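You operate a simulated robot arm through the tools that you are given. There is no shell and no other tool. Be economical: measure what you need, move in short steps, check, and stop when the job is done.

Carry out the task below with a simulated robot arm. There is one attempt and no reset: what you move stays moved.

JOB
Wind part reel 44 over on to empty reel 43 and clip its end.
Fine: guide OUT to wind; no red SPOILT flag; emptied reel flat on the bench; green clip on the rim of the wound reel, which stays on its spindle.

It is judged by the outcome, as a careful person would: the job done as asked, and still so three seconds after it is handed in. It fails if anything else is knocked over, pushed out of place, dropped, spilled or broken.

ROBOT AND FRAMES
A 7-joint arm with a two-finger parallel gripper, fixed in place. Base frame: the origin is at the foot of the arm, x ahead of it, y to its left, z up; the work surface is at about z = 815. Units: mm, degrees, N and s.
With the tool pointing down near the work surface it reaches from about 300 to 700 mm from the base axis. Its first joint turns from -66.0 to 66.0 degrees. Payload 1.57 kg.
Tool frame: the origin (TCP) lies between the finger pads and is the grasp point; the fingertips stand 30 mm ahead of it; z points along the fingers, y is the line along which they close. The gripper opens to 110 mm. The fingers are 24 mm wide and 12 mm thick; the gripper's body (48 by 112 mm) begins 78 mm behind the TCP.
Orientation is that of the tool frame in the base frame, as a unit quaternion [x, y, z, w]. With the fingers straight down and closing along the base's y, the tool's x points along the base's -x, its y along +y and its z along -z.

CONTROLS
- The arm moves only by the tool move_arm. Its argument "targets" is a list of rows, each an object of numbers (a shift or turn left out is 0, a gripper value left out holds the last): "tx", "ty", "tz": the shift along the tool's x, y, z in units of 30 mm (1.0 is 30 mm); "rx", "ry", "rz": the turn, a rotation vector about the tool's x, y, z in units of 5 degrees (1.0 is 5 degrees). In form: [{"tx": .., "ty": .., "tz": .., "rx": .., "ry": .., "rz": ..}, ...]. A call has 1 to 10 rows; each row shifts and turns the commanded pose from where the row before left it, along the tool's axes as they then stand. "hand" is the opening, from 0 (shut) to 1 (fully open), set as the call begins (left out, the last holds). A call with a number of a shift or a turn outside -1 to 1 is refused whole. Rows are played at 5 a second. More than 50 mm and 8.6 degrees between two rows, or a gripper value outside its range, and nothing of the call is played. Where a pose cannot be reached the arm comes as near as it can. A force on the tool above 70 N (or 10 N above the force at the start of the call, whichever is more), or a blocked arm, ends the call early, and 0.2 s more pass. Each finger travels about 108 mm/s and halts on what it meets, pressing with about 28 N; the grip force reading is that of the motor and also rises with nothing between the fingers. The clock runs only during rows and for 0.2 s after the last one: add rows that do not move to give the fingers time. It gives the time, the measured TCP pose, the force on the tool (base axes), the opening and the grip force at its end, in the units of the frame above (readings bear some noise), with the torque about the TCP (base axes, N m) and any sound that the robot's microphone picked up.
- Cameras (640 x 400 px; columns grow to the right, rows downward): "scene" is fixed at [172.6, -409.6, 1388.8]; the picture's right is [0.64, -0.77, 0.00], its down [-0.55, -0.45, -0.70] and it looks along [0.54, 0.45, -0.71] (base axes); focal length 254 px, centre (320, 200). "wrist" rides on the gripper at [70, 16, -141] in the tool frame; the picture's right is [-0.23, 0.97, 0.00], its down [-0.86, -0.20, -0.48] and it looks along [-0.47, -0.11, 0.88] (tool axes); focal length 222 px, centre (320, 200).
- get_image(camera): a new picture of that camera. It takes no simulated time.
- pixel_to_xyz(camera, pixels): for up to 12 pixels [column, row] of the newest picture of that camera ("zoom" is the newest enlarged one), the place [x, y, z] in the base frame of the surface seen there, good to about 3 mm. It takes no simulated time.
- enlarge(camera, box): a new picture of the part [left, top, right, bottom] of that camera's present view, enlarged. It takes no simulated time.
- close_job(): hands the job in; it is judged then, once.

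Work in short steps. Measure before you move; look again where a grasp or a placing could have gone wrong, and mend it. You have 80 turns and 34 pictures in all, those below and enlarged ones among them. Open the gripper and draw the arm clear of the work before you hand the job in, unless the task says otherwise; then end with one line.

The tools are called after "Request:" as a command line: name --argument value ..., lists and objects as JSON in quotes. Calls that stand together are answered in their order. move_arm: Moves the arm, as the interface text tells. Its arguments: {"type":"object","properties":{"targets":{"type":"array"},"hand":{"type":"number"}},"required":["targets"]} The other tools are called the same way: get_image (camera) takes a picture; pixel_to_xyz (camera, pixels) gives the place of the surface under pixels of a picture; enlarge (camera, box) takes an enlarged picture of a part of a camera's view; close_job () hands the job in.

At the start:

```text
clock: 0.0
eef_pos: [481.8, 65.3, 1109.4]
tcp_rot: [0.0, 1.0, -0.001, 0.0]
contact_force: [0.5, 0.3, 0.3]
ft_torque: [0.02, -0.02, 0.01]
finger_gap: 109.7
finger_force: 0.0
```

scene: 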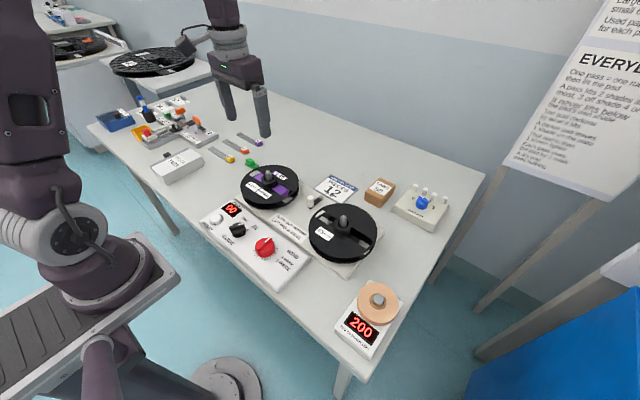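
wrist: 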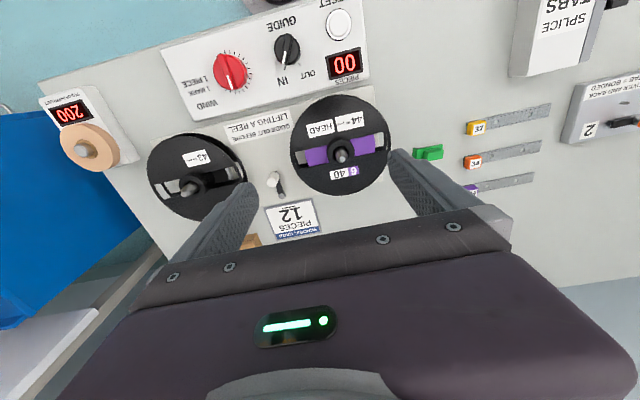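

The pictures show two reels, a console with a red WIND knob, a black GUIDE knob and a counter, and a green clip. I'll enlarge these to read the labels.

Request:
enlarge --camera "scene" --box '[190, 150, 400, 290]'

Request:
enlarge --camera "wrist" --box '[140, 0, 460, 240]'

Request:
enlarge --camera "scene" --box '[480, 0, 640, 200]'

```text
2.86 times, centred on (295, 220) of scene
```

zoom: 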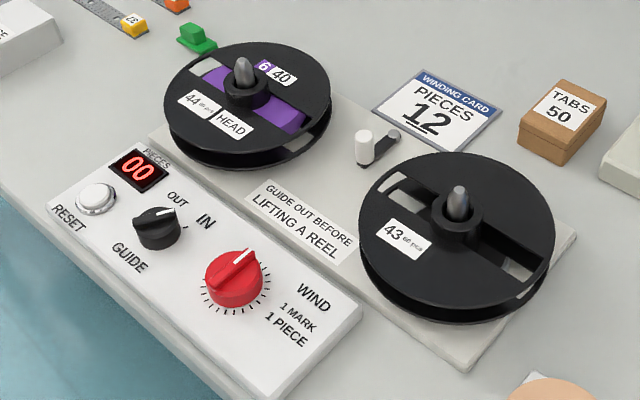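

```text
1.67 times, centred on (300, 120) of wrist
```

zoom: 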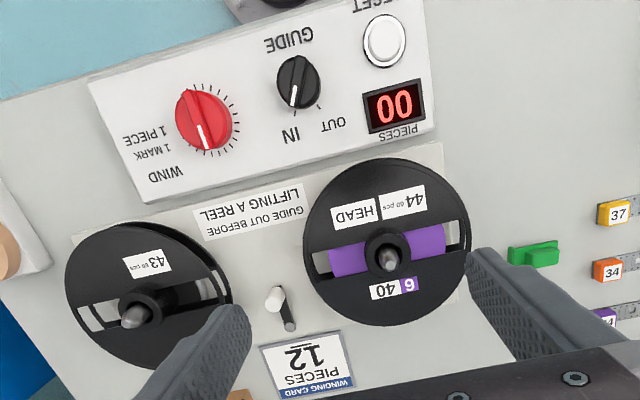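

```text
2.00 times, centred on (560, 100) of scene
```

zoom: 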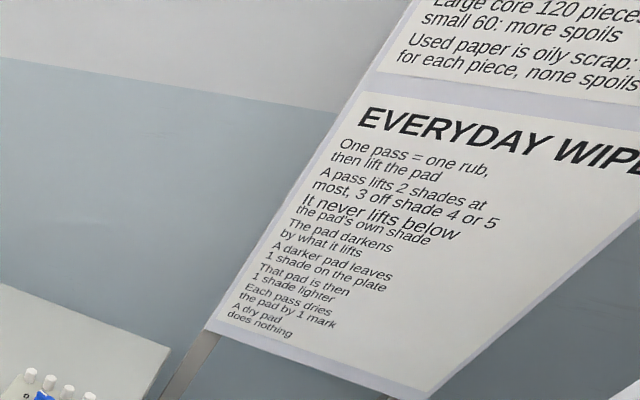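

Next I'll enlarge the guide dial and the reels more closely, and get the positions of the key items.

Request:
enlarge --camera "wrist" --box '[210, 5, 370, 105]'

Request:
enlarge --camera "wrist" --box '[140, 90, 460, 250]'

Request:
pixel_to_xyz --camera "wrist" --pixels '[[287, 50], [231, 70], [340, 24], [341, 150], [190, 187], [274, 180], [428, 152], [416, 153], [443, 152], [346, 65], [288, 104], [340, 100]]'

```text
4.00 times, centred on (290, 55) of wrist
```

zoom: 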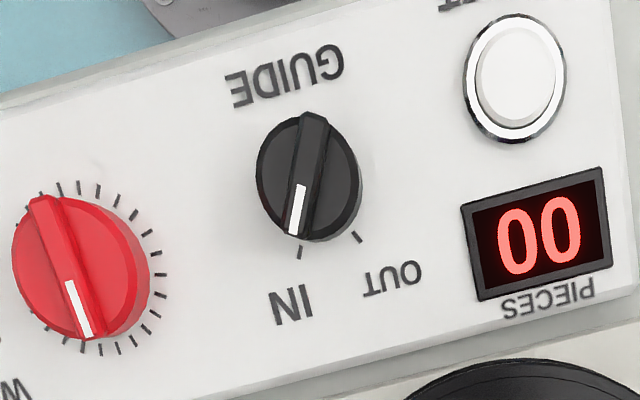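

```text
2.00 times, centred on (300, 170) of wrist
```

zoom: 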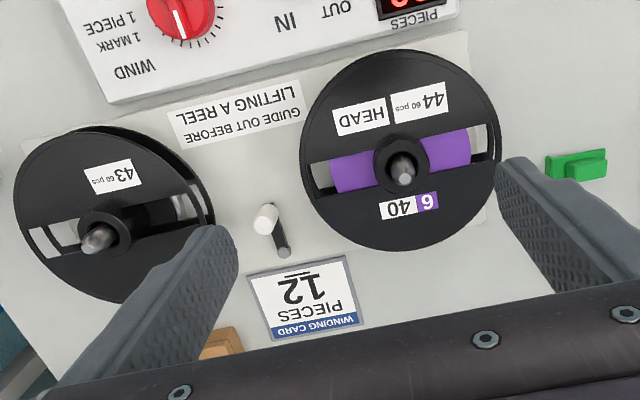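

```text
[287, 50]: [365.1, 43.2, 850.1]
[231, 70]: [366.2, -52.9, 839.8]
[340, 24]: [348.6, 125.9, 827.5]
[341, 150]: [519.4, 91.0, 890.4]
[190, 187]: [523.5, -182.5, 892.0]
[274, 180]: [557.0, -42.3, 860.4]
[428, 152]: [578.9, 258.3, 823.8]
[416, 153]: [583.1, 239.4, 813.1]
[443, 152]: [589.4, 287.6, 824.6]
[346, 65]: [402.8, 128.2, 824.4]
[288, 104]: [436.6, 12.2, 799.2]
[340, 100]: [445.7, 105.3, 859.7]
```

GUIDE now points to IN, and OUT is about 45° counter-clockwise from it. I'll hover above the guide knob at about (365, 43) for a closer look.

Request:
move_arm --targets '[{"tx": 0.78, "ty": -0.15, "tz": 0.9}, {"tx": 0.78, "ty": -0.15, "tz": 0.9}, {"tx": 0.78, "ty": -0.15, "tz": 0.9}, {"tx": 0.78, "ty": -0.15, "tz": 0.9}, {"tx": 0.78, "ty": -0.15, "tz": 0.9}, {}]' --hand 0.5

Request:
get_image --camera "wrist"

```text
clock: 1.4
eef_pos: [364.8, 42.6, 973.9]
tcp_rot: [0.0, 1.0, 0.0, 0.0]
contact_force: [0.3, 0.3, -0.3]
ft_torque: [0.04, -0.01, -0.01]
finger_gap: 54.9
finger_force: 0.1
```

```text
26 pictures are left
```

wrist: 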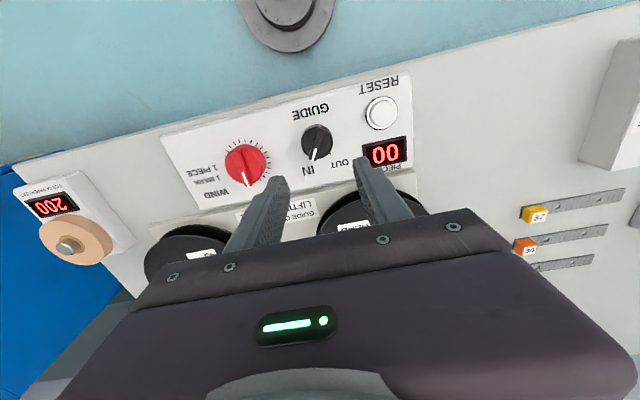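

Request:
enlarge --camera "wrist" --box '[190, 70, 430, 220]'

Request:
pixel_to_xyz --camera "wrist" --pixels '[[317, 134], [314, 153], [320, 165], [331, 140], [245, 160], [243, 150], [247, 178], [380, 114]]'

```text
2.67 times, centred on (310, 145) of wrist
```

zoom: 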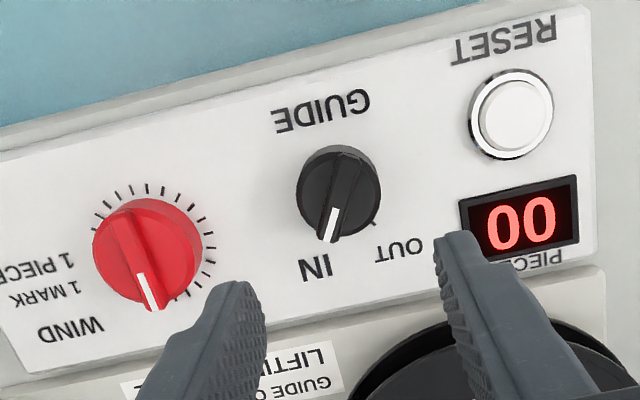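

```text
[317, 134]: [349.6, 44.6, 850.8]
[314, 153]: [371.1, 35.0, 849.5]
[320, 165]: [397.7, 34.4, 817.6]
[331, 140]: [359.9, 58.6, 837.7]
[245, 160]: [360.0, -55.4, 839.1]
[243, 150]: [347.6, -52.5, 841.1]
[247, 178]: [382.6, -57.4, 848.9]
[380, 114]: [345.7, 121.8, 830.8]
```

Request:
pixel_to_xyz --camera "zoom" --pixels '[[350, 156], [343, 175], [335, 205], [329, 235], [306, 190], [374, 190], [128, 225], [140, 260], [154, 303], [122, 210], [200, 230], [100, 250]]'

```text
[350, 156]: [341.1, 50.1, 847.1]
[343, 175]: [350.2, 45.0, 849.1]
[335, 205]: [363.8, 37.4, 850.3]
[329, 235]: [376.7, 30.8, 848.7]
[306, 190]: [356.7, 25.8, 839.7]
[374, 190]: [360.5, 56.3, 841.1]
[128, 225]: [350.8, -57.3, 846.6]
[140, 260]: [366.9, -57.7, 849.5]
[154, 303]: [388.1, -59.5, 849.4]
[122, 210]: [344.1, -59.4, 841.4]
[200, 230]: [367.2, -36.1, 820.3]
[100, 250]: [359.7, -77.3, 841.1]
```

The guide bar runs from (341, 50) to (377, 31), which puts its centre at about (359, 40.5) at -28°, with its top near z 850. I'll turn the gripper to line up with it and come down to a TCP height of about 873.

Request:
move_arm --targets '[{"tx": 0.19, "ty": -0.07}, {"rz": 1}, {"rz": 1}, {"rz": 1}, {"rz": 1}, {"rz": 1}, {"rz": 0.6}, {"tz": 0.9}, {"tz": 0.9}, {"tz": 0.9}]' --hand 0.4

Request:
move_arm --targets '[{"tz": 0.3}, {"tz": 0.2}, {"tz": 0.15}, {}]'

Request:
enlarge --camera "wrist" --box '[160, 70, 480, 270]'

```text
clock: 3.6
eef_pos: [357.6, 42.4, 892.0]
tcp_rot: [0.242, 0.97, -0.001, 0.0]
contact_force: [-0.4, -0.7, 0.4]
ft_torque: [-0.04, 0.04, 0.02]
finger_gap: 43.8
finger_force: 0.1
```

```text
clock: 4.6
eef_pos: [359.8, 40.5, 871.8]
tcp_rot: [0.242, 0.97, -0.001, 0.0]
contact_force: [-0.4, 0.4, -0.5]
ft_torque: [0.02, -0.03, -0.01]
finger_gap: 44.2
finger_force: 0.1
```

```text
2.00 times, centred on (320, 170) of wrist
```

zoom: 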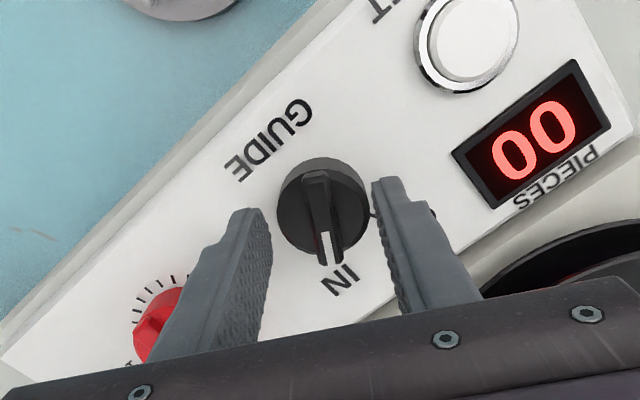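

The fingers straddle the bar and line up with it. I'll close on it and turn counter-clockwise.

Request:
move_arm --targets '[{}, {}, {}, {"rz": -1}, {"rz": -1}, {"rz": -1}, {"rz": -1}, {"rz": -1}, {"rz": -1}, {}]' --hand 0.0

Request:
enlarge --camera "wrist" --box '[160, 70, 480, 270]'

```text
clock: 6.8
eef_pos: [360.1, 39.7, 874.4]
tcp_rot: [-0.018, 1.0, 0.0, 0.001]
contact_force: [12.5, 5.0, 11.3]
ft_torque: [0.12, 0.15, 0.03]
finger_gap: 11.0
finger_force: 28.5
```

```text
2.00 times, centred on (320, 170) of wrist
```

zoom: 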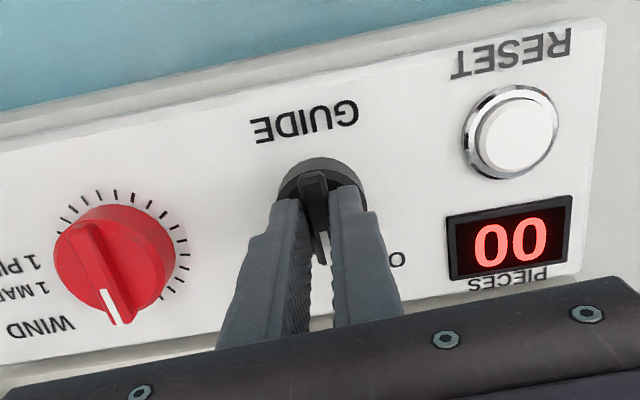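

The knob turned 30° with the gripper. I'll turn it another 15° and watch the torque and the guide.

Request:
move_arm --targets '[{"rz": -1}, {"rz": -1}, {"rz": -1}, {}]'

Request:
enlarge --camera "scene" --box '[190, 150, 400, 290]'

```text
clock: 7.8
eef_pos: [359.5, 40.1, 873.0]
tcp_rot: [-0.148, 0.989, 0.0, 0.001]
contact_force: [14.3, -10.1, 15.4]
ft_torque: [-0.19, -0.77, -0.04]
finger_gap: 10.7
finger_force: 29.2
```

```text
2.86 times, centred on (295, 220) of scene
```

zoom: 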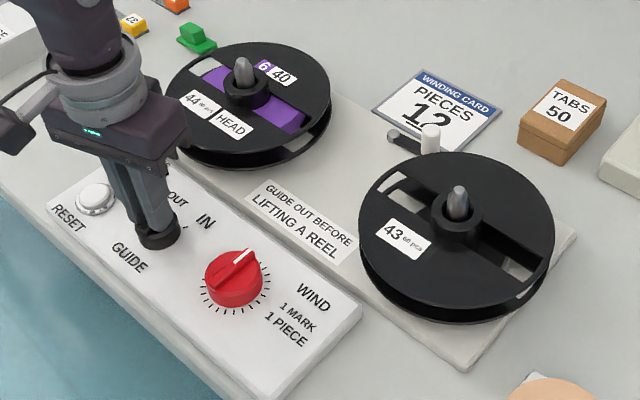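

The guide arm has swung over. I'll open the gripper, lift, and check the pointer against the OUT mark.

Request:
move_arm --targets '[{}, {}, {"tz": -0.8}, {"tz": -0.8}, {"tz": -0.8}, {}]' --hand 0.4

Request:
enlarge --camera "wrist" --box '[160, 70, 480, 270]'

```text
clock: 9.2
eef_pos: [359.1, 38.6, 945.7]
tcp_rot: [-0.148, 0.989, -0.001, 0.001]
contact_force: [0.1, -0.8, -0.2]
ft_torque: [0.02, -0.01, -0.02]
finger_gap: 44.1
finger_force: 0.1
```

```text
2.00 times, centred on (320, 170) of wrist
```

zoom: 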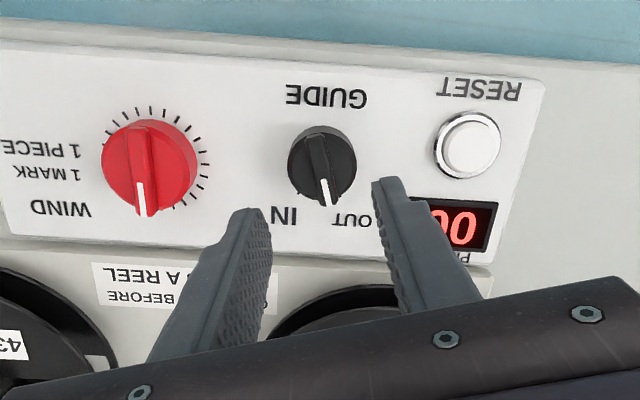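

Request:
pixel_to_xyz --camera "zoom" --pixels '[[315, 138], [328, 200], [353, 220], [285, 215], [322, 165], [140, 130], [142, 210], [135, 125], [165, 108], [200, 150], [95, 145], [140, 160]]'

Request:
enlarge --camera "wrist" --box '[195, 110, 355, 210]'

```text
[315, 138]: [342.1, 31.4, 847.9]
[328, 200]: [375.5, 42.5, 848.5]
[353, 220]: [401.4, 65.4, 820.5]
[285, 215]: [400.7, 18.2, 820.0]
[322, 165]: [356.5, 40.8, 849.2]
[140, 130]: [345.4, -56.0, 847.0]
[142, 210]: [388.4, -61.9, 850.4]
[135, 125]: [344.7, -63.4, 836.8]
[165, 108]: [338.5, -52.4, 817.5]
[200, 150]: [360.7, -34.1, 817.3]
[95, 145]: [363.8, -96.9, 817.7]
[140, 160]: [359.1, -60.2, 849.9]
```

```text
4.00 times, centred on (275, 160) of wrist
```

zoom: 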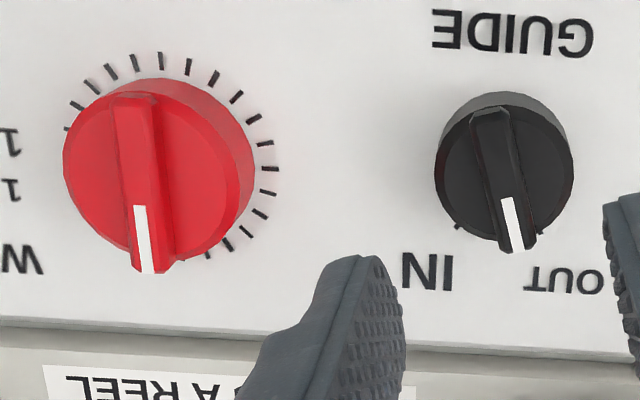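

The bar is at +18° and the OUT label sits at about +30°, so it needs about 12° more. I'll grip it again and finish the turn.

Request:
move_arm --targets '[{"tz": 0.8}, {"tz": 0.8}, {"tz": 0.8}, {}]'

Request:
move_arm --targets '[{}, {}, {}, {"rz": -1}, {"rz": -1}, {"rz": -0.6}, {}]' --hand 0.0

Request:
move_arm --targets '[{}, {}, {"tz": -0.8}, {"tz": -0.8}, {"tz": -0.8}, {}]' --hand 0.4

Request:
enlarge --camera "wrist" --box '[160, 70, 480, 270]'

```text
clock: 10.2
eef_pos: [359.7, 39.9, 872.5]
tcp_rot: [-0.148, 0.989, 0.0, 0.0]
contact_force: [-0.4, 0.5, -0.2]
ft_torque: [-0.01, 0.01, 0.0]
finger_gap: 44.0
finger_force: 0.1
```

```text
clock: 11.8
eef_pos: [359.7, 39.0, 872.7]
tcp_rot: [-0.259, 0.966, 0.0, 0.001]
contact_force: [15.4, -23.3, -19.8]
ft_torque: [-0.57, -0.45, -0.09]
finger_gap: 10.6
finger_force: 28.2
```

```text
clock: 13.2
eef_pos: [356.4, 39.1, 945.4]
tcp_rot: [-0.259, 0.966, 0.0, 0.0]
contact_force: [-0.4, 0.0, -0.2]
ft_torque: [-0.02, -0.01, -0.01]
finger_gap: 44.2
finger_force: 0.0
```

```text
2.00 times, centred on (320, 170) of wrist
```

zoom: 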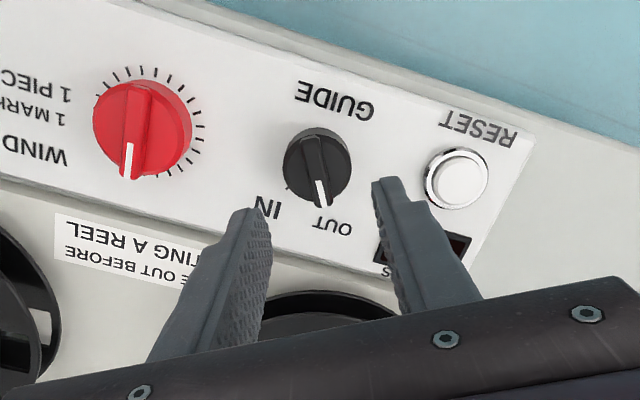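

The pointer now covers the OUT tick. I'll move over to the WIND knob, whose bar is centred at about (366, -58) at -8°.

Request:
move_arm --targets '[{"rz": 1}, {"rz": 1}, {"rz": 1}, {"rz": 1}, {"rz": 1}, {"rz": 1}, {"rz": 1}, {"rz": 0.6}, {}]' --hand 0.55

Request:
move_arm --targets '[{"tx": -0.18, "ty": -0.79}, {"tx": -0.18, "ty": -0.79}, {"tx": -0.18, "ty": -0.79}, {"tx": -0.18, "ty": -0.79}, {}]'

Request:
enlarge --camera "wrist" --box '[200, 70, 440, 220]'

```text
clock: 15.2
eef_pos: [360.0, 40.2, 945.5]
tcp_rot: [0.071, 0.997, 0.001, -0.001]
contact_force: [0.0, 0.6, -0.3]
ft_torque: [0.0, -0.01, -0.01]
finger_gap: 60.2
finger_force: 0.1
```

```text
clock: 16.4
eef_pos: [367.9, -58.2, 944.0]
tcp_rot: [0.069, 0.998, 0.0, -0.001]
contact_force: [0.0, -0.3, -0.5]
ft_torque: [-0.01, 0.02, 0.0]
finger_gap: 60.3
finger_force: 0.0
```

```text
2.67 times, centred on (320, 145) of wrist
```

zoom: 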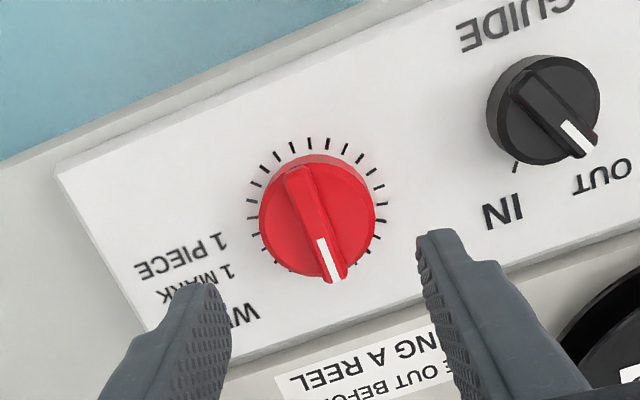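

Request:
pixel_to_xyz --camera "zoom" --pixels '[[296, 170], [315, 222], [335, 277], [265, 215], [372, 205], [310, 142], [248, 218], [385, 203], [343, 154], [358, 162]]'

```text
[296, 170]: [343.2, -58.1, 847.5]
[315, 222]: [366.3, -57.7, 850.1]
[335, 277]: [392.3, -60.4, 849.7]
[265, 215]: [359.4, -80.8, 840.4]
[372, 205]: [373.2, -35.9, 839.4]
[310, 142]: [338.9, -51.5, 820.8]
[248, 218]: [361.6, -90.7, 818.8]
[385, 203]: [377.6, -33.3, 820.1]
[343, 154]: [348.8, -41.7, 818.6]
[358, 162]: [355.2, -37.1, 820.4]
```

The WIND bar is centred at (367, -58.5) and the marks are about 18° apart, so 20 to a turn. I'll lower, grip, and turn about 20° clockwise as a test.

Request:
move_arm --targets '[{"tz": 0.8, "rz": -0.5}, {"tz": 0.8}, {"tz": 0.76}, {}]'

Request:
move_arm --targets '[{}, {}, {}, {}, {"rz": 0.5}, {"rz": 0.5}, {"rz": 0.5}, {"rz": 0.5}, {"rz": 1}, {"rz": 1}]' --hand 0.0

Request:
enlarge --camera "scene" --box '[190, 150, 400, 290]'

```text
clock: 17.4
eef_pos: [367.7, -57.1, 873.8]
tcp_rot: [0.048, 0.999, 0.0, 0.001]
contact_force: [-0.2, -0.3, -0.4]
ft_torque: [0.03, 0.0, 0.02]
finger_gap: 60.5
finger_force: 0.0
```

```text
clock: 19.6
eef_pos: [365.6, -58.6, 876.0]
tcp_rot: [0.222, 0.975, 0.001, 0.001]
contact_force: [-9.1, -37.8, 3.5]
ft_torque: [-0.74, 0.83, -0.09]
finger_gap: 10.8
finger_force: 28.8
```

```text
2.86 times, centred on (295, 220) of scene
```

zoom: 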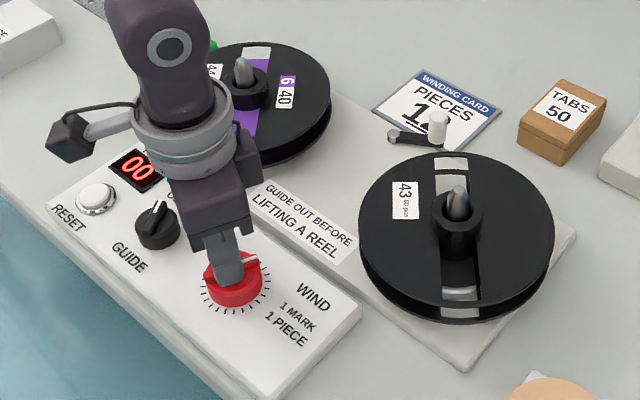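

Both reels turned clockwise and reel 43 is taking up. I'll shift slightly to ease the side force and keep winding.

Request:
move_arm --targets '[{"ty": -0.05}, {"rz": 1}, {"rz": 1}, {"rz": 1}, {"rz": 1}, {"rz": 1}, {"rz": 1}, {"rz": 1}, {"rz": 1}, {}]'

Request:
enlarge --camera "scene" --box '[190, 150, 400, 290]'

```text
clock: 21.8
eef_pos: [367.8, -57.7, 874.1]
tcp_rot: [0.54, 0.842, 0.001, 0.0]
contact_force: [29.0, 32.5, -11.4]
ft_torque: [0.92, -0.69, 0.12]
finger_gap: 10.7
finger_force: 28.5
```

```text
2.86 times, centred on (295, 220) of scene
```

zoom: 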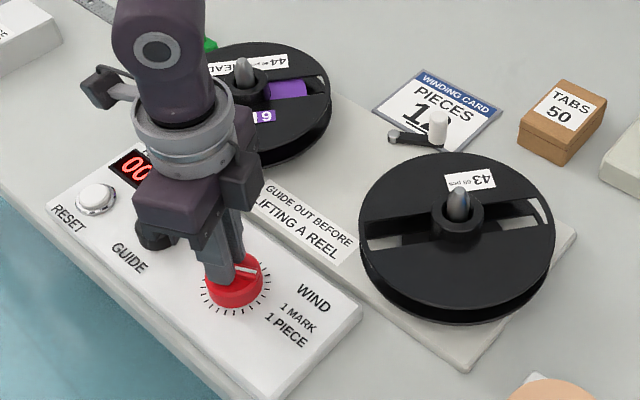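

The counter still reads 00 after about 60°. I'll zoom in on the reels and the counter before going further.

Request:
enlarge --camera "scene" --box '[225, 160, 385, 270]'

Request:
get_image --camera "wrist"

```text
3.64 times, centred on (305, 215) of scene
```

zoom: 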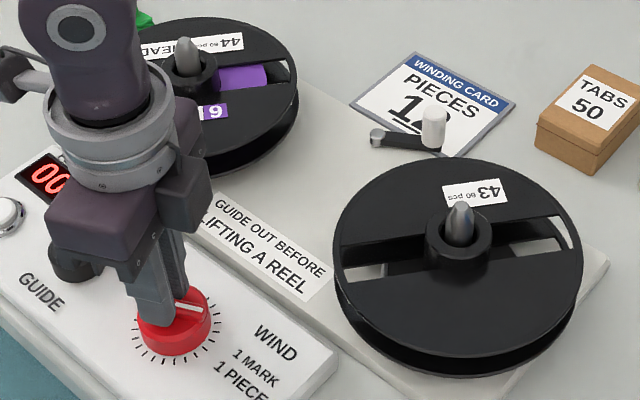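

```text
14 pictures are left
```

wrist: 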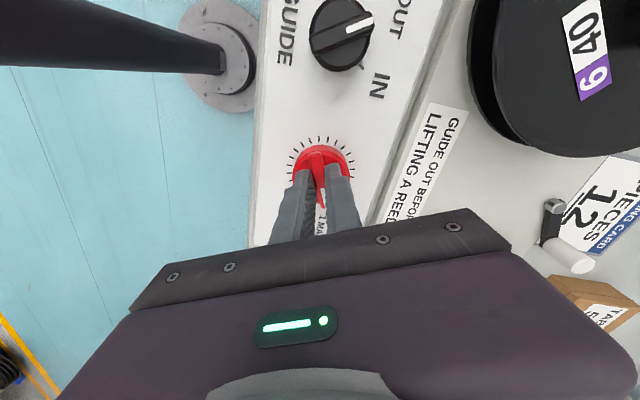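

The reels are turning and 44 still shows its purple pack; about three pieces out of 40 would barely be visible. I'll regrip to relieve the force and keep winding.

Request:
move_arm --targets '[{}, {}]' --hand 0.25

Request:
move_arm --targets '[{}, {}, {"rz": 1}, {"rz": 1}, {"rz": 1}, {"rz": 1}, {"rz": 1}, {"rz": 1}, {"rz": 1}, {"rz": 1}]' --hand 0.0

Request:
move_arm --targets '[{"rz": 1}, {"rz": 1}, {"rz": 1}, {"rz": 1}, {"rz": 1}, {"rz": 1}, {"rz": 1}, {"rz": 1}, {}]'

Request:
enlarge --camera "scene" --box '[190, 150, 400, 290]'

```text
clock: 22.4
eef_pos: [366.0, -58.3, 874.3]
tcp_rot: [0.542, 0.84, -0.001, 0.0]
contact_force: [-0.4, 0.8, -0.3]
ft_torque: [0.04, -0.03, -0.01]
finger_gap: 27.5
finger_force: 0.2
```

```text
clock: 24.6
eef_pos: [370.6, -59.1, 874.1]
tcp_rot: [0.797, 0.604, 0.001, 0.003]
contact_force: [41.4, 8.6, -4.8]
ft_torque: [-0.06, -0.97, 0.05]
finger_gap: 10.9
finger_force: 29.3
```

```text
clock: 26.6
eef_pos: [369.6, -61.0, 874.1]
tcp_rot: [0.955, 0.297, 0.002, 0.003]
contact_force: [33.4, -17.9, 6.4]
ft_torque: [-0.48, -0.93, -0.02]
finger_gap: 10.7
finger_force: 28.7
```

```text
2.86 times, centred on (295, 220) of scene
```

zoom: 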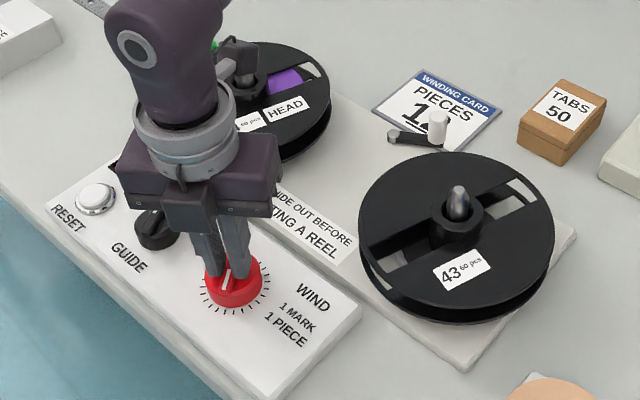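

The knob has turned about 140°. I'll release, lift, and unwind the wrist 180° so I can regrip the symmetric bar and read the counter.

Request:
move_arm --targets '[{}, {}, {"tz": -0.8}, {"tz": -0.8}, {"rz": -1}, {"rz": -1}, {"rz": -1}, {"rz": -1}, {"rz": -1}, {"rz": -1}]' --hand 0.5

Request:
move_arm --targets '[{"rz": -1}, {"rz": -1}, {"rz": -1}, {"rz": -1}, {"rz": -1}, {"rz": -1}, {"rz": -1}, {"rz": -1}, {"rz": -1}, {"rz": -1}]'

Request:
move_arm --targets '[{"rz": -1}, {"rz": -1}, {"rz": -1}, {"rz": -1}, {"rz": -1}, {"rz": -1}, {"rz": -1}, {"rz": -1}, {"rz": -1}, {"rz": -1}]'

Request:
move_arm --targets '[{"rz": -1}, {"rz": -1}, {"rz": -1}, {"rz": -1}, {"rz": -1}, {"rz": -1}, {"rz": -1}, {"rz": -1}, {"rz": -1}, {"rz": -1}]'

Request:
get_image --camera "wrist"

```text
clock: 28.8
eef_pos: [364.8, -58.4, 923.1]
tcp_rot: [0.845, 0.535, 0.0, 0.001]
contact_force: [0.4, 0.0, 0.3]
ft_torque: [0.0, 0.01, 0.01]
finger_gap: 54.9
finger_force: 0.1
```

```text
clock: 31.0
eef_pos: [365.4, -57.2, 922.2]
tcp_rot: [0.54, 0.842, -0.001, 0.001]
contact_force: [-0.7, 0.8, 0.7]
ft_torque: [-0.03, -0.01, -0.01]
finger_gap: 55.0
finger_force: 0.0
```

```text
clock: 33.2
eef_pos: [367.0, -59.2, 922.3]
tcp_rot: [0.134, 0.991, 0.0, 0.0]
contact_force: [-0.4, -0.9, -0.2]
ft_torque: [-0.01, -0.02, -0.01]
finger_gap: 54.9
finger_force: 0.0
```

```text
clock: 35.4
eef_pos: [366.8, -58.4, 922.5]
tcp_rot: [-0.297, 0.955, 0.0, 0.001]
contact_force: [0.5, 0.7, 0.7]
ft_torque: [-0.03, 0.03, 0.03]
finger_gap: 55.1
finger_force: 0.0
```

```text
12 pictures are left
```

wrist: 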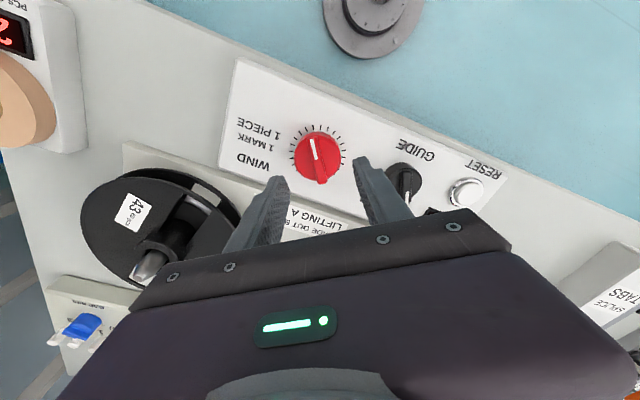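

Only reel 43's slot is visible, and it shows no purple yet. I'll rise and shift to see both reels and the counter clearly.

Request:
move_arm --targets '[{"tz": -1, "tx": -0.56, "ty": 0.22}, {"tz": -1, "tx": -0.56, "ty": 0.22}, {"tz": -1, "tx": -0.56, "ty": 0.22}, {"tz": -1, "tx": -0.56, "ty": 0.22}, {}]'

Request:
get_image --camera "wrist"

```text
clock: 36.6
eef_pos: [409.2, 2.5, 1044.4]
tcp_rot: [-0.296, 0.955, 0.0, 0.0]
contact_force: [-0.2, -0.3, 1.1]
ft_torque: [0.0, -0.03, 0.02]
finger_gap: 54.9
finger_force: 0.1
```

```text
11 pictures are left
```

wrist: 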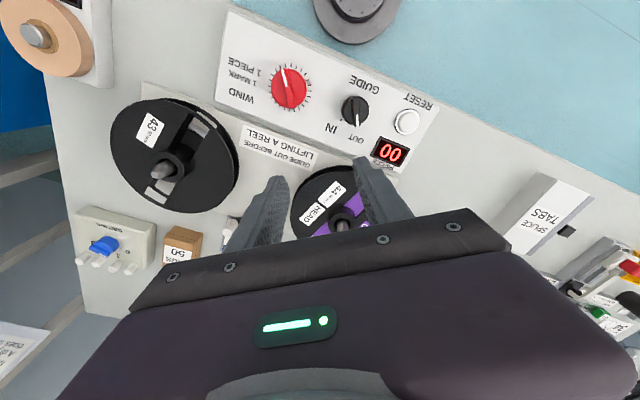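

The counter still reads 00. To see whether any film has moved, I'll take the same scene crop as the first one and compare the purple pack on 44.

Request:
enlarge --camera "scene" --box '[190, 150, 400, 290]'

```text
2.86 times, centred on (295, 220) of scene
```

zoom: 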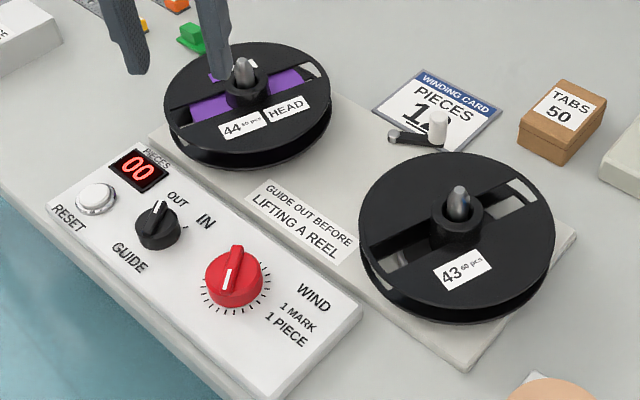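

Request:
pixel_to_xyz --camera "zoom" --pixels '[[301, 74], [310, 70], [318, 66], [190, 112], [180, 113], [243, 62], [330, 85], [165, 100], [460, 188], [522, 190], [500, 205], [400, 255]]'

```text
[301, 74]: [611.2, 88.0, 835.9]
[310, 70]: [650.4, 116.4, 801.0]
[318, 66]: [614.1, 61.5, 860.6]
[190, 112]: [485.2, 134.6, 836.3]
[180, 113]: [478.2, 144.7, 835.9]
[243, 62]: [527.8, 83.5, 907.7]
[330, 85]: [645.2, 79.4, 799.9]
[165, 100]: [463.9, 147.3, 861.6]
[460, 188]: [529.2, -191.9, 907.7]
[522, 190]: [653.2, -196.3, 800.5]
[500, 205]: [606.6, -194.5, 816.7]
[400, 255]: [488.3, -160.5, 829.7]
```

No purple has appeared on 43 and the counter is still 00, so clockwise turning with the guide OUT moves nothing. The job says to wind with the guide OUT, so I'll test the other direction by 40°, then check.

Request:
move_arm --targets '[{"tz": 1, "tx": 0.56, "ty": -0.22}, {"tz": 1, "tx": 0.56, "ty": -0.22}, {"tz": 1, "tx": 0.56, "ty": -0.22}, {"tz": 1, "tx": 0.56, "ty": -0.22}, {}, {"tz": 0.8}, {"tz": 0.8}, {}]'

Request:
move_arm --targets '[{}, {}, {}, {"rz": -0.5}, {"rz": -0.5}, {"rz": -1}, {"rz": -1}, {"rz": -1}, {"rz": -1}, {}]' --hand 0.0

Request:
enlarge --camera "scene" --box '[190, 150, 400, 290]'

```text
clock: 38.4
eef_pos: [367.2, -58.0, 874.1]
tcp_rot: [-0.297, 0.955, 0.0, -0.001]
contact_force: [0.9, -0.4, 1.2]
ft_torque: [0.01, 0.03, 0.0]
finger_gap: 54.8
finger_force: 0.0
```

```text
clock: 40.6
eef_pos: [368.9, -59.6, 874.3]
tcp_rot: [-0.497, 0.868, -0.002, 0.002]
contact_force: [34.2, -42.4, -4.2]
ft_torque: [-1.33, -0.73, -0.05]
finger_gap: 11.0
finger_force: 28.5
```

```text
2.86 times, centred on (295, 220) of scene
```

zoom: 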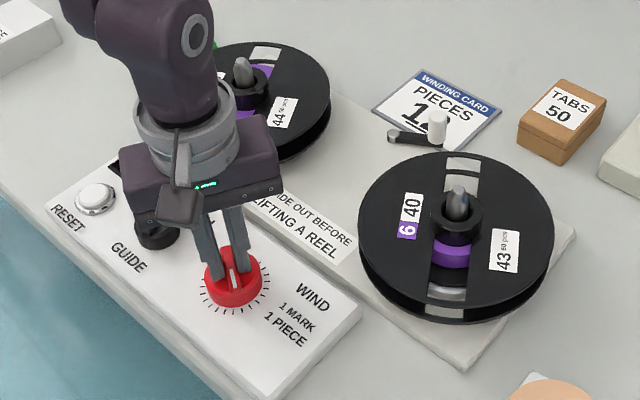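

Counter-clockwise is the right direction: purple has appeared on 43 and the "6 | 40" tag moved over. I'll ease the side load and keep winding that way.

Request:
move_arm --targets '[{"ty": -0.05}, {"rz": -1}, {"rz": -1}, {"rz": -1}, {"rz": -1}, {"rz": -1}, {"rz": -1}, {}]'

Request:
move_arm --targets '[{"rz": -1}, {"rz": -1}, {"rz": -1}, {"rz": -1}, {"rz": -1}, {"rz": -1}, {"rz": -1}, {"rz": -1}, {}]'

```text
clock: 42.4
eef_pos: [369.8, -60.2, 874.8]
tcp_rot: [-0.705, 0.709, -0.001, 0.0]
contact_force: [26.2, -17.9, -9.7]
ft_torque: [-0.57, -0.66, 0.03]
finger_gap: 10.7
finger_force: 28.9
```

```text
clock: 44.4
eef_pos: [369.1, -58.4, 874.6]
tcp_rot: [0.905, -0.425, 0.001, -0.001]
contact_force: [21.6, 0.4, -15.5]
ft_torque: [0.12, -0.44, 0.05]
finger_gap: 10.8
finger_force: 28.5
```

The wrist still has travel, at a yaw of about +130°, so I'll continue.

Request:
move_arm --targets '[{"rz": -1}, {"rz": -1}, {"rz": -1}, {"rz": -1}, {"rz": -1}, {"rz": -1}, {}]'

Request:
enlarge --camera "scene" --box '[190, 150, 400, 290]'

```text
clock: 46.0
eef_pos: [367.7, -59.8, 875.3]
tcp_rot: [0.984, -0.177, 0.001, 0.0]
contact_force: [15.4, 5.8, 16.8]
ft_torque: [0.13, -0.52, 0.01]
finger_gap: 10.7
finger_force: 29.0
```

```text
2.86 times, centred on (295, 220) of scene
```

zoom: 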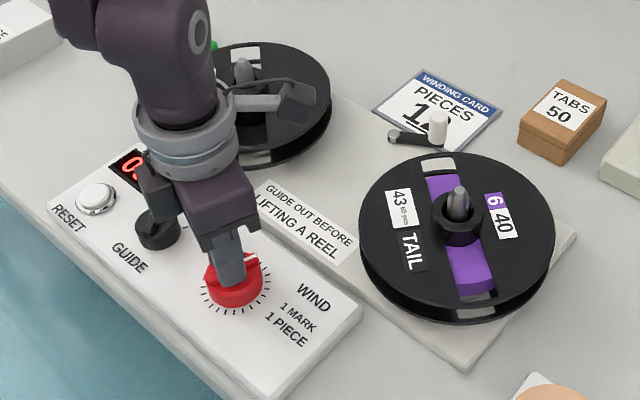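

Reel 43 is now full with a TAIL tag, and 44 looks empty, so winding is done. I'll release the knob and rise, and measure the free bench area using the last wrist picture.

Request:
move_arm --targets '[{}, {}, {"tz": -1}, {"tz": -1}, {"tz": -1}, {"tz": -1}, {"tz": -1}]' --hand 0.5

Request:
pixel_to_xyz --camera "wrist" --pixels '[[497, 240], [545, 177], [436, 112], [470, 130], [550, 170], [430, 200], [480, 190], [565, 232], [400, 180], [640, 190]]'

Request:
pixel_to_xyz --camera "zoom" --pixels '[[262, 65], [240, 62], [458, 190], [438, 225], [456, 240], [480, 222], [390, 190], [545, 200], [430, 300], [360, 240], [458, 155]]'

```text
clock: 47.6
eef_pos: [365.2, -60.7, 1025.3]
tcp_rot: [0.984, -0.177, -0.001, 0.0]
contact_force: [0.4, -0.5, -0.1]
ft_torque: [0.03, 0.03, 0.01]
finger_gap: 55.2
finger_force: 0.1
```

```text
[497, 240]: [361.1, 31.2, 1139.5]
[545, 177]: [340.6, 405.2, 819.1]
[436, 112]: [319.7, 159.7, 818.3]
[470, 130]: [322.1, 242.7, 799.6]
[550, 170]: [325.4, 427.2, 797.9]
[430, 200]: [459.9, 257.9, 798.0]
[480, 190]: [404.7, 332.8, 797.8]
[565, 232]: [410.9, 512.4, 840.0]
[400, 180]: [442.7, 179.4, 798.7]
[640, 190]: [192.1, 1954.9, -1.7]
```

```text
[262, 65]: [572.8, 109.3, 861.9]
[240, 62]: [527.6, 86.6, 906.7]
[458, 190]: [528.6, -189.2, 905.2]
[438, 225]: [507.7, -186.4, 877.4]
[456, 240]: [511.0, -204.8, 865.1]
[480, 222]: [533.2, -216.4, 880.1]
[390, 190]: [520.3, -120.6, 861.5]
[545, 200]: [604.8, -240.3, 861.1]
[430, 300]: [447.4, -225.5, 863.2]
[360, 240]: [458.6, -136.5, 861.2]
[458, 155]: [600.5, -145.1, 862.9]
```

Winding is done; bench level is about z 798. Reel 44's centre is at about (529, 87), with a hub about 48 mm wide from z 862 to 880 and the spindle top at 907. I'll turn the wrist back to 0°.

Request:
move_arm --targets '[{"rz": 1}, {"rz": 1}, {"rz": 1}, {"rz": 1}, {"rz": 1}, {"rz": 1}, {"rz": 1}, {"rz": 1}, {"rz": 1}, {"rz": 1}]'

Request:
move_arm --targets '[{"rz": 1}, {"rz": 1}, {"rz": 1}, {"rz": 1}, {"rz": 1}, {"rz": 1}, {"rz": 1}, {"rz": 1}, {"rz": 1}, {"rz": 1}]'

Request:
move_arm --targets '[{"rz": 1}, {"rz": 1}, {"rz": 1}, {"rz": 1}, {"rz": 1}, {"rz": 1}, {"rz": 1}, {"rz": 1}, {"rz": 1}, {"rz": 1}]'

Request:
move_arm --targets '[{"rz": 1}, {"rz": 0.95}, {}]' --hand 0.8

```text
clock: 49.8
eef_pos: [368.2, -59.7, 1023.8]
tcp_rot: [0.816, -0.578, 0.0, 0.0]
contact_force: [1.4, -0.7, -0.3]
ft_torque: [0.01, 0.02, 0.05]
finger_gap: 55.0
finger_force: 0.1
```

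```text
clock: 52.0
eef_pos: [368.6, -58.5, 1024.4]
tcp_rot: [-0.495, 0.869, 0.0, 0.0]
contact_force: [0.7, -0.2, 0.4]
ft_torque: [0.0, 0.0, -0.01]
finger_gap: 54.9
finger_force: 0.1
```

```text
clock: 54.2
eef_pos: [368.5, -59.5, 1024.6]
tcp_rot: [-0.082, 0.997, 0.0, -0.001]
contact_force: [0.1, -0.1, 0.2]
ft_torque: [-0.01, 0.04, 0.02]
finger_gap: 54.9
finger_force: 0.1
```

```text
clock: 55.0
eef_pos: [366.5, -59.3, 1025.0]
tcp_rot: [0.003, 1.0, 0.0, 0.0]
contact_force: [-1.3, 0.3, -0.4]
ft_torque: [-0.02, 0.01, -0.01]
finger_gap: 87.9
finger_force: 0.1
```

Now I'll move above reel 44 at about (528, 87, 1000) and look.

Request:
move_arm --targets '[{"tx": -0.9, "ty": 0.81, "tz": 0.13}, {"tx": -0.9, "ty": 0.81, "tz": 0.13}, {"tx": -0.9, "ty": 0.81, "tz": 0.13}, {"tx": -0.9, "ty": 0.81, "tz": 0.13}, {"tx": -0.9, "ty": 0.81, "tz": 0.13}, {"tx": -0.9, "ty": 0.81, "tz": 0.13}, {}]'

Request:
get_image --camera "wrist"

```text
clock: 56.6
eef_pos: [530.2, 85.4, 1000.2]
tcp_rot: [0.003, 1.0, 0.0, 0.0]
contact_force: [-0.5, -0.4, 0.1]
ft_torque: [-0.05, -0.01, 0.01]
finger_gap: 87.9
finger_force: 0.0
```

```text
7 pictures are left
```

wrist: 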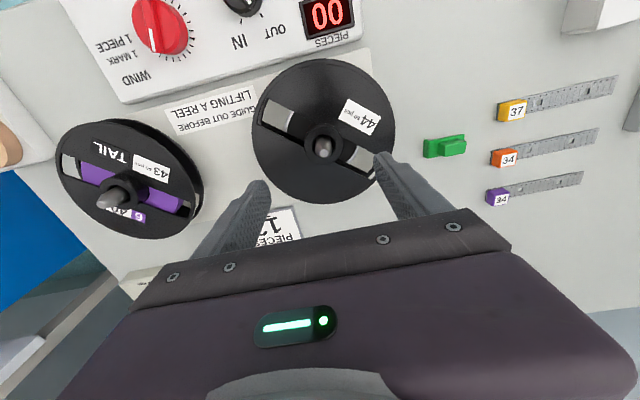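

Reel 44 is empty and no red flag is in view. I'll measure the hub, rim, clip and free area.

Request:
pixel_to_xyz --camera "wrist" --pixels '[[306, 143], [340, 140], [323, 128], [254, 135], [394, 120], [318, 60], [425, 148], [466, 146], [438, 157], [440, 138], [452, 147], [500, 113]]'

Request:
pixel_to_xyz --camera "wrist" --pixels '[[565, 32], [630, 25], [430, 60], [450, 30], [370, 50], [378, 75], [491, 157], [97, 192], [60, 160], [200, 195], [110, 120]]'

Request:
enlarge --camera "wrist" --box '[400, 110, 500, 180]'

```text
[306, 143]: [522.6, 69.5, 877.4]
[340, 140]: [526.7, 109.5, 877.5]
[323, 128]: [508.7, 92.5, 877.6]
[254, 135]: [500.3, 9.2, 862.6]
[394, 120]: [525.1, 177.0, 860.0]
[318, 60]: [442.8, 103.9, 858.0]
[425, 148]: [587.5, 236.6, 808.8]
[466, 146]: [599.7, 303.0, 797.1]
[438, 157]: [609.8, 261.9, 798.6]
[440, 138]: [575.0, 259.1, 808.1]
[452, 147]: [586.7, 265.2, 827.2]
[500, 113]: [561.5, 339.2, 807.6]
```

```text
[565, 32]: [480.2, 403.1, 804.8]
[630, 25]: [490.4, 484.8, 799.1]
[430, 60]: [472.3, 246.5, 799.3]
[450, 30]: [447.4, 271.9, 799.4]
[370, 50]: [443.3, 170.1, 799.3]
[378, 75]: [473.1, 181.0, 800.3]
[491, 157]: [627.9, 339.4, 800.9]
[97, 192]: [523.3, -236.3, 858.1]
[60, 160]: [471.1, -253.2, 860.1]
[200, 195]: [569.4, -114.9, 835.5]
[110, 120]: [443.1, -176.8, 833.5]
```

```text
5.71 times, centred on (450, 145) of wrist
```

zoom: 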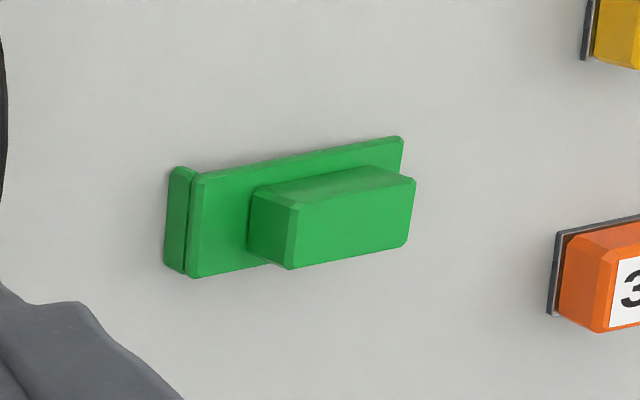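

Request:
pixel_to_xyz --camera "zoom" --pixels '[[180, 220], [200, 260], [205, 185], [395, 145], [230, 225], [270, 195], [375, 175], [400, 185], [300, 220], [400, 240], [265, 240], [176, 172]]'

```text
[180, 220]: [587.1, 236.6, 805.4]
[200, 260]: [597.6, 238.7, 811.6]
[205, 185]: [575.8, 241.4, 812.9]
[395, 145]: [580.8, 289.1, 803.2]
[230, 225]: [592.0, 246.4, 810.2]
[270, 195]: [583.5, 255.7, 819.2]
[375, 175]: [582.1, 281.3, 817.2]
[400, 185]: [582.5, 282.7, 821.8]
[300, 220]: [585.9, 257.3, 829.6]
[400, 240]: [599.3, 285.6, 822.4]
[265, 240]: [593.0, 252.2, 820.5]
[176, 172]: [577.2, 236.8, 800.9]
```

Hub centre is at about (529, 88), with its top at 877 and the flange at 861. I'll come down to a TCP height of about 894 around the hub and grip.

Request:
move_arm --targets '[{"ty": 0.08, "tx": 0.03, "tz": 0.8}, {"tz": 0.9}, {"tz": 0.9}, {"tz": 0.6}, {"tz": 0.3}, {}]'

Request:
move_arm --targets '[{}, {}, {}]' --hand 0.0

```text
clock: 58.0
eef_pos: [529.1, 88.9, 896.3]
tcp_rot: [0.003, 1.0, 0.0, 0.0]
contact_force: [0.0, 0.1, 0.0]
ft_torque: [0.01, 0.0, 0.01]
finger_gap: 88.0
finger_force: 0.1
```

```text
clock: 58.8
eef_pos: [528.4, 88.1, 896.3]
tcp_rot: [0.003, 1.0, 0.0, 0.0]
contact_force: [1.9, 0.6, -0.4]
ft_torque: [0.09, -0.05, 0.02]
finger_gap: 47.2
finger_force: 28.0
```

The hub is gripped at 47 mm with low side force. I'll lift straight up in short rows.

Request:
move_arm --targets '[{"tz": -0.4}, {"tz": -0.5}, {"tz": -0.6}, {"tz": -0.7}, {"tz": -0.8}, {"tz": -0.8}, {}]'

```text
clock: 60.4
eef_pos: [529.4, 86.5, 1009.9]
tcp_rot: [0.002, 1.0, 0.0, 0.0]
contact_force: [0.2, 0.2, -2.5]
ft_torque: [-0.03, -0.02, 0.01]
finger_gap: 47.1
finger_force: 27.6
```

The reel came free, at about 2.5 N. I'll carry it over the free bench spot at (425, 280).

Request:
move_arm --targets '[{"tx": 0.434, "ty": 0.806}, {"tx": 0.434, "ty": 0.806}, {"tx": 0.434, "ty": 0.806}, {"tx": 0.434, "ty": 0.806}, {"tx": 0.434, "ty": 0.806}, {"tx": 0.434, "ty": 0.806}, {"tx": 0.434, "ty": 0.806}, {"tx": 0.434, "ty": 0.806}, {}]'

Request:
move_arm --targets '[{"tz": 0.9}, {"tz": 0.9}, {"tz": 0.9}, {"tz": 0.7}, {"tz": 0.5}, {}]'

```text
clock: 62.4
eef_pos: [426.3, 282.7, 1008.7]
tcp_rot: [0.002, 1.0, 0.0, -0.001]
contact_force: [0.0, 0.4, -1.8]
ft_torque: [0.0, -0.03, 0.03]
finger_gap: 47.1
finger_force: 28.0
```

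```text
clock: 63.8
eef_pos: [427.7, 281.7, 892.5]
tcp_rot: [0.002, 1.0, 0.0, 0.0]
contact_force: [0.2, 0.4, -2.4]
ft_torque: [-0.02, 0.01, 0.01]
finger_gap: 47.1
finger_force: 28.1
```

No contact yet at 892, so I'll feel downward in small steps.

Request:
move_arm --targets '[{"tz": 0.1}, {"tz": 0.1}, {"tz": 0.1}, {}]'

Request:
move_arm --targets '[{"tz": 0.1}, {"tz": 0.05}, {}]'

```text
clock: 64.8
eef_pos: [425.6, 283.2, 883.3]
tcp_rot: [0.002, 1.0, 0.0, 0.0]
contact_force: [-0.3, 0.8, -1.9]
ft_torque: [0.0, 0.0, -0.01]
finger_gap: 47.3
finger_force: 27.9
```

```text
clock: 65.6
eef_pos: [426.9, 282.7, 880.7]
tcp_rot: [0.002, 1.0, 0.0, 0.0]
contact_force: [0.2, -0.3, -2.2]
ft_torque: [-0.01, 0.0, 0.01]
finger_gap: 47.1
finger_force: 28.1
```

Request:
move_arm --targets '[{"tz": 0.1}, {"tz": 0.05}, {}]'

Request:
move_arm --targets '[{"tz": 0.08}, {}]'

```text
clock: 66.4
eef_pos: [425.7, 282.7, 874.6]
tcp_rot: [0.002, 1.0, 0.0, 0.0]
contact_force: [-0.4, 0.2, -1.8]
ft_torque: [0.03, -0.02, 0.0]
finger_gap: 47.0
finger_force: 28.1
```

```text
clock: 67.0
eef_pos: [425.8, 282.7, 873.7]
tcp_rot: [0.002, 1.0, 0.0, 0.0]
contact_force: [-0.6, -0.5, -3.0]
ft_torque: [0.0, -0.02, -0.01]
finger_gap: 47.2
finger_force: 28.6
```

No contact yet at 873.7, so I'll keep going in small steps.

Request:
move_arm --targets '[{"tz": 0.08}, {"tz": 0.05}, {}]'

Request:
move_arm --targets '[{"tz": 0.08}, {"tz": 0.05}, {}]'

Request:
move_arm --targets '[{"tz": 0.08}, {"tz": 0.05}, {}]'

```text
clock: 67.8
eef_pos: [425.9, 282.1, 869.1]
tcp_rot: [0.001, 1.0, 0.0, 0.0]
contact_force: [0.1, -0.4, -2.1]
ft_torque: [0.0, 0.01, 0.04]
finger_gap: 47.3
finger_force: 28.6
```

```text
clock: 68.6
eef_pos: [426.5, 282.2, 865.6]
tcp_rot: [0.002, 1.0, 0.0, 0.0]
contact_force: [0.5, -0.2, -2.7]
ft_torque: [0.0, -0.01, -0.01]
finger_gap: 47.3
finger_force: 28.3
```

```text
clock: 69.4
eef_pos: [426.9, 282.4, 862.0]
tcp_rot: [0.003, 1.0, 0.002, 0.001]
contact_force: [0.1, -2.3, 20.3]
ft_torque: [-0.3, -0.05, -0.13]
finger_gap: 46.9
finger_force: 27.5
```

Contact: 20 N upward, so the reel is on the bench. I'll release, rise, and take a picture that also covers the clip.

Request:
move_arm --targets '[{"tz": -0.05}, {}, {}, {"tz": -0.8}, {"tz": -0.9}, {"tz": -0.9}, {"tz": -0.9}, {}]' --hand 0.85

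Request:
enlarge --camera "scene" --box '[180, 120, 300, 195]'

```text
clock: 71.2
eef_pos: [426.5, 282.8, 968.1]
tcp_rot: [0.001, 1.0, 0.0, 0.0]
contact_force: [0.2, -0.3, 0.6]
ft_torque: [-0.01, -0.04, 0.03]
finger_gap: 93.5
finger_force: 0.1
```

```text
5.33 times, centred on (240, 158) of scene
```

zoom: 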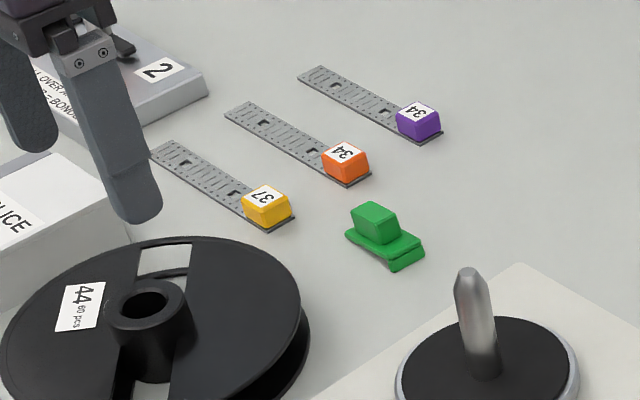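

Reel 44 lies flat on the bench. The clip's mouth seems to be at its -y end with the handle block on top; I'll measure it.

Request:
pixel_to_xyz --camera "zoom" --pixels '[[405, 245], [405, 258], [408, 264], [422, 258], [375, 250], [355, 238], [348, 236], [377, 215], [370, 232], [392, 215], [358, 208], [375, 205]]'

Request:
pixel_to_xyz --camera "zoom" --pixels '[[415, 262], [395, 268], [390, 255], [420, 250], [298, 340], [305, 350], [300, 360], [290, 330], [280, 375], [100, 250]]'

```text
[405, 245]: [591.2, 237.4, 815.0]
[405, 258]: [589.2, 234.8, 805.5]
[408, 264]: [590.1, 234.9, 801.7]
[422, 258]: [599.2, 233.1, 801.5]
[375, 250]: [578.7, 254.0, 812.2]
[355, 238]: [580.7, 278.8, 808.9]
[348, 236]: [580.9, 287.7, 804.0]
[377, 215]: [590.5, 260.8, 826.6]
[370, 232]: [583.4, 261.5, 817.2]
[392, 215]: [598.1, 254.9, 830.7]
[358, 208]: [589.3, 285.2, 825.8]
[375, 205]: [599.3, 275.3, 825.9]
```

```text
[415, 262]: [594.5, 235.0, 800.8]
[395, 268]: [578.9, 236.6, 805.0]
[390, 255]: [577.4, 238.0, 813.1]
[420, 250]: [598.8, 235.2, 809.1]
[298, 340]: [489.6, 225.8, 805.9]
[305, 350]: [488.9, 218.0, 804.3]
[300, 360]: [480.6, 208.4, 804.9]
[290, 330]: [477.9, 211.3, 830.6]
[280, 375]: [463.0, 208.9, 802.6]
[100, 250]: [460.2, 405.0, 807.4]
```

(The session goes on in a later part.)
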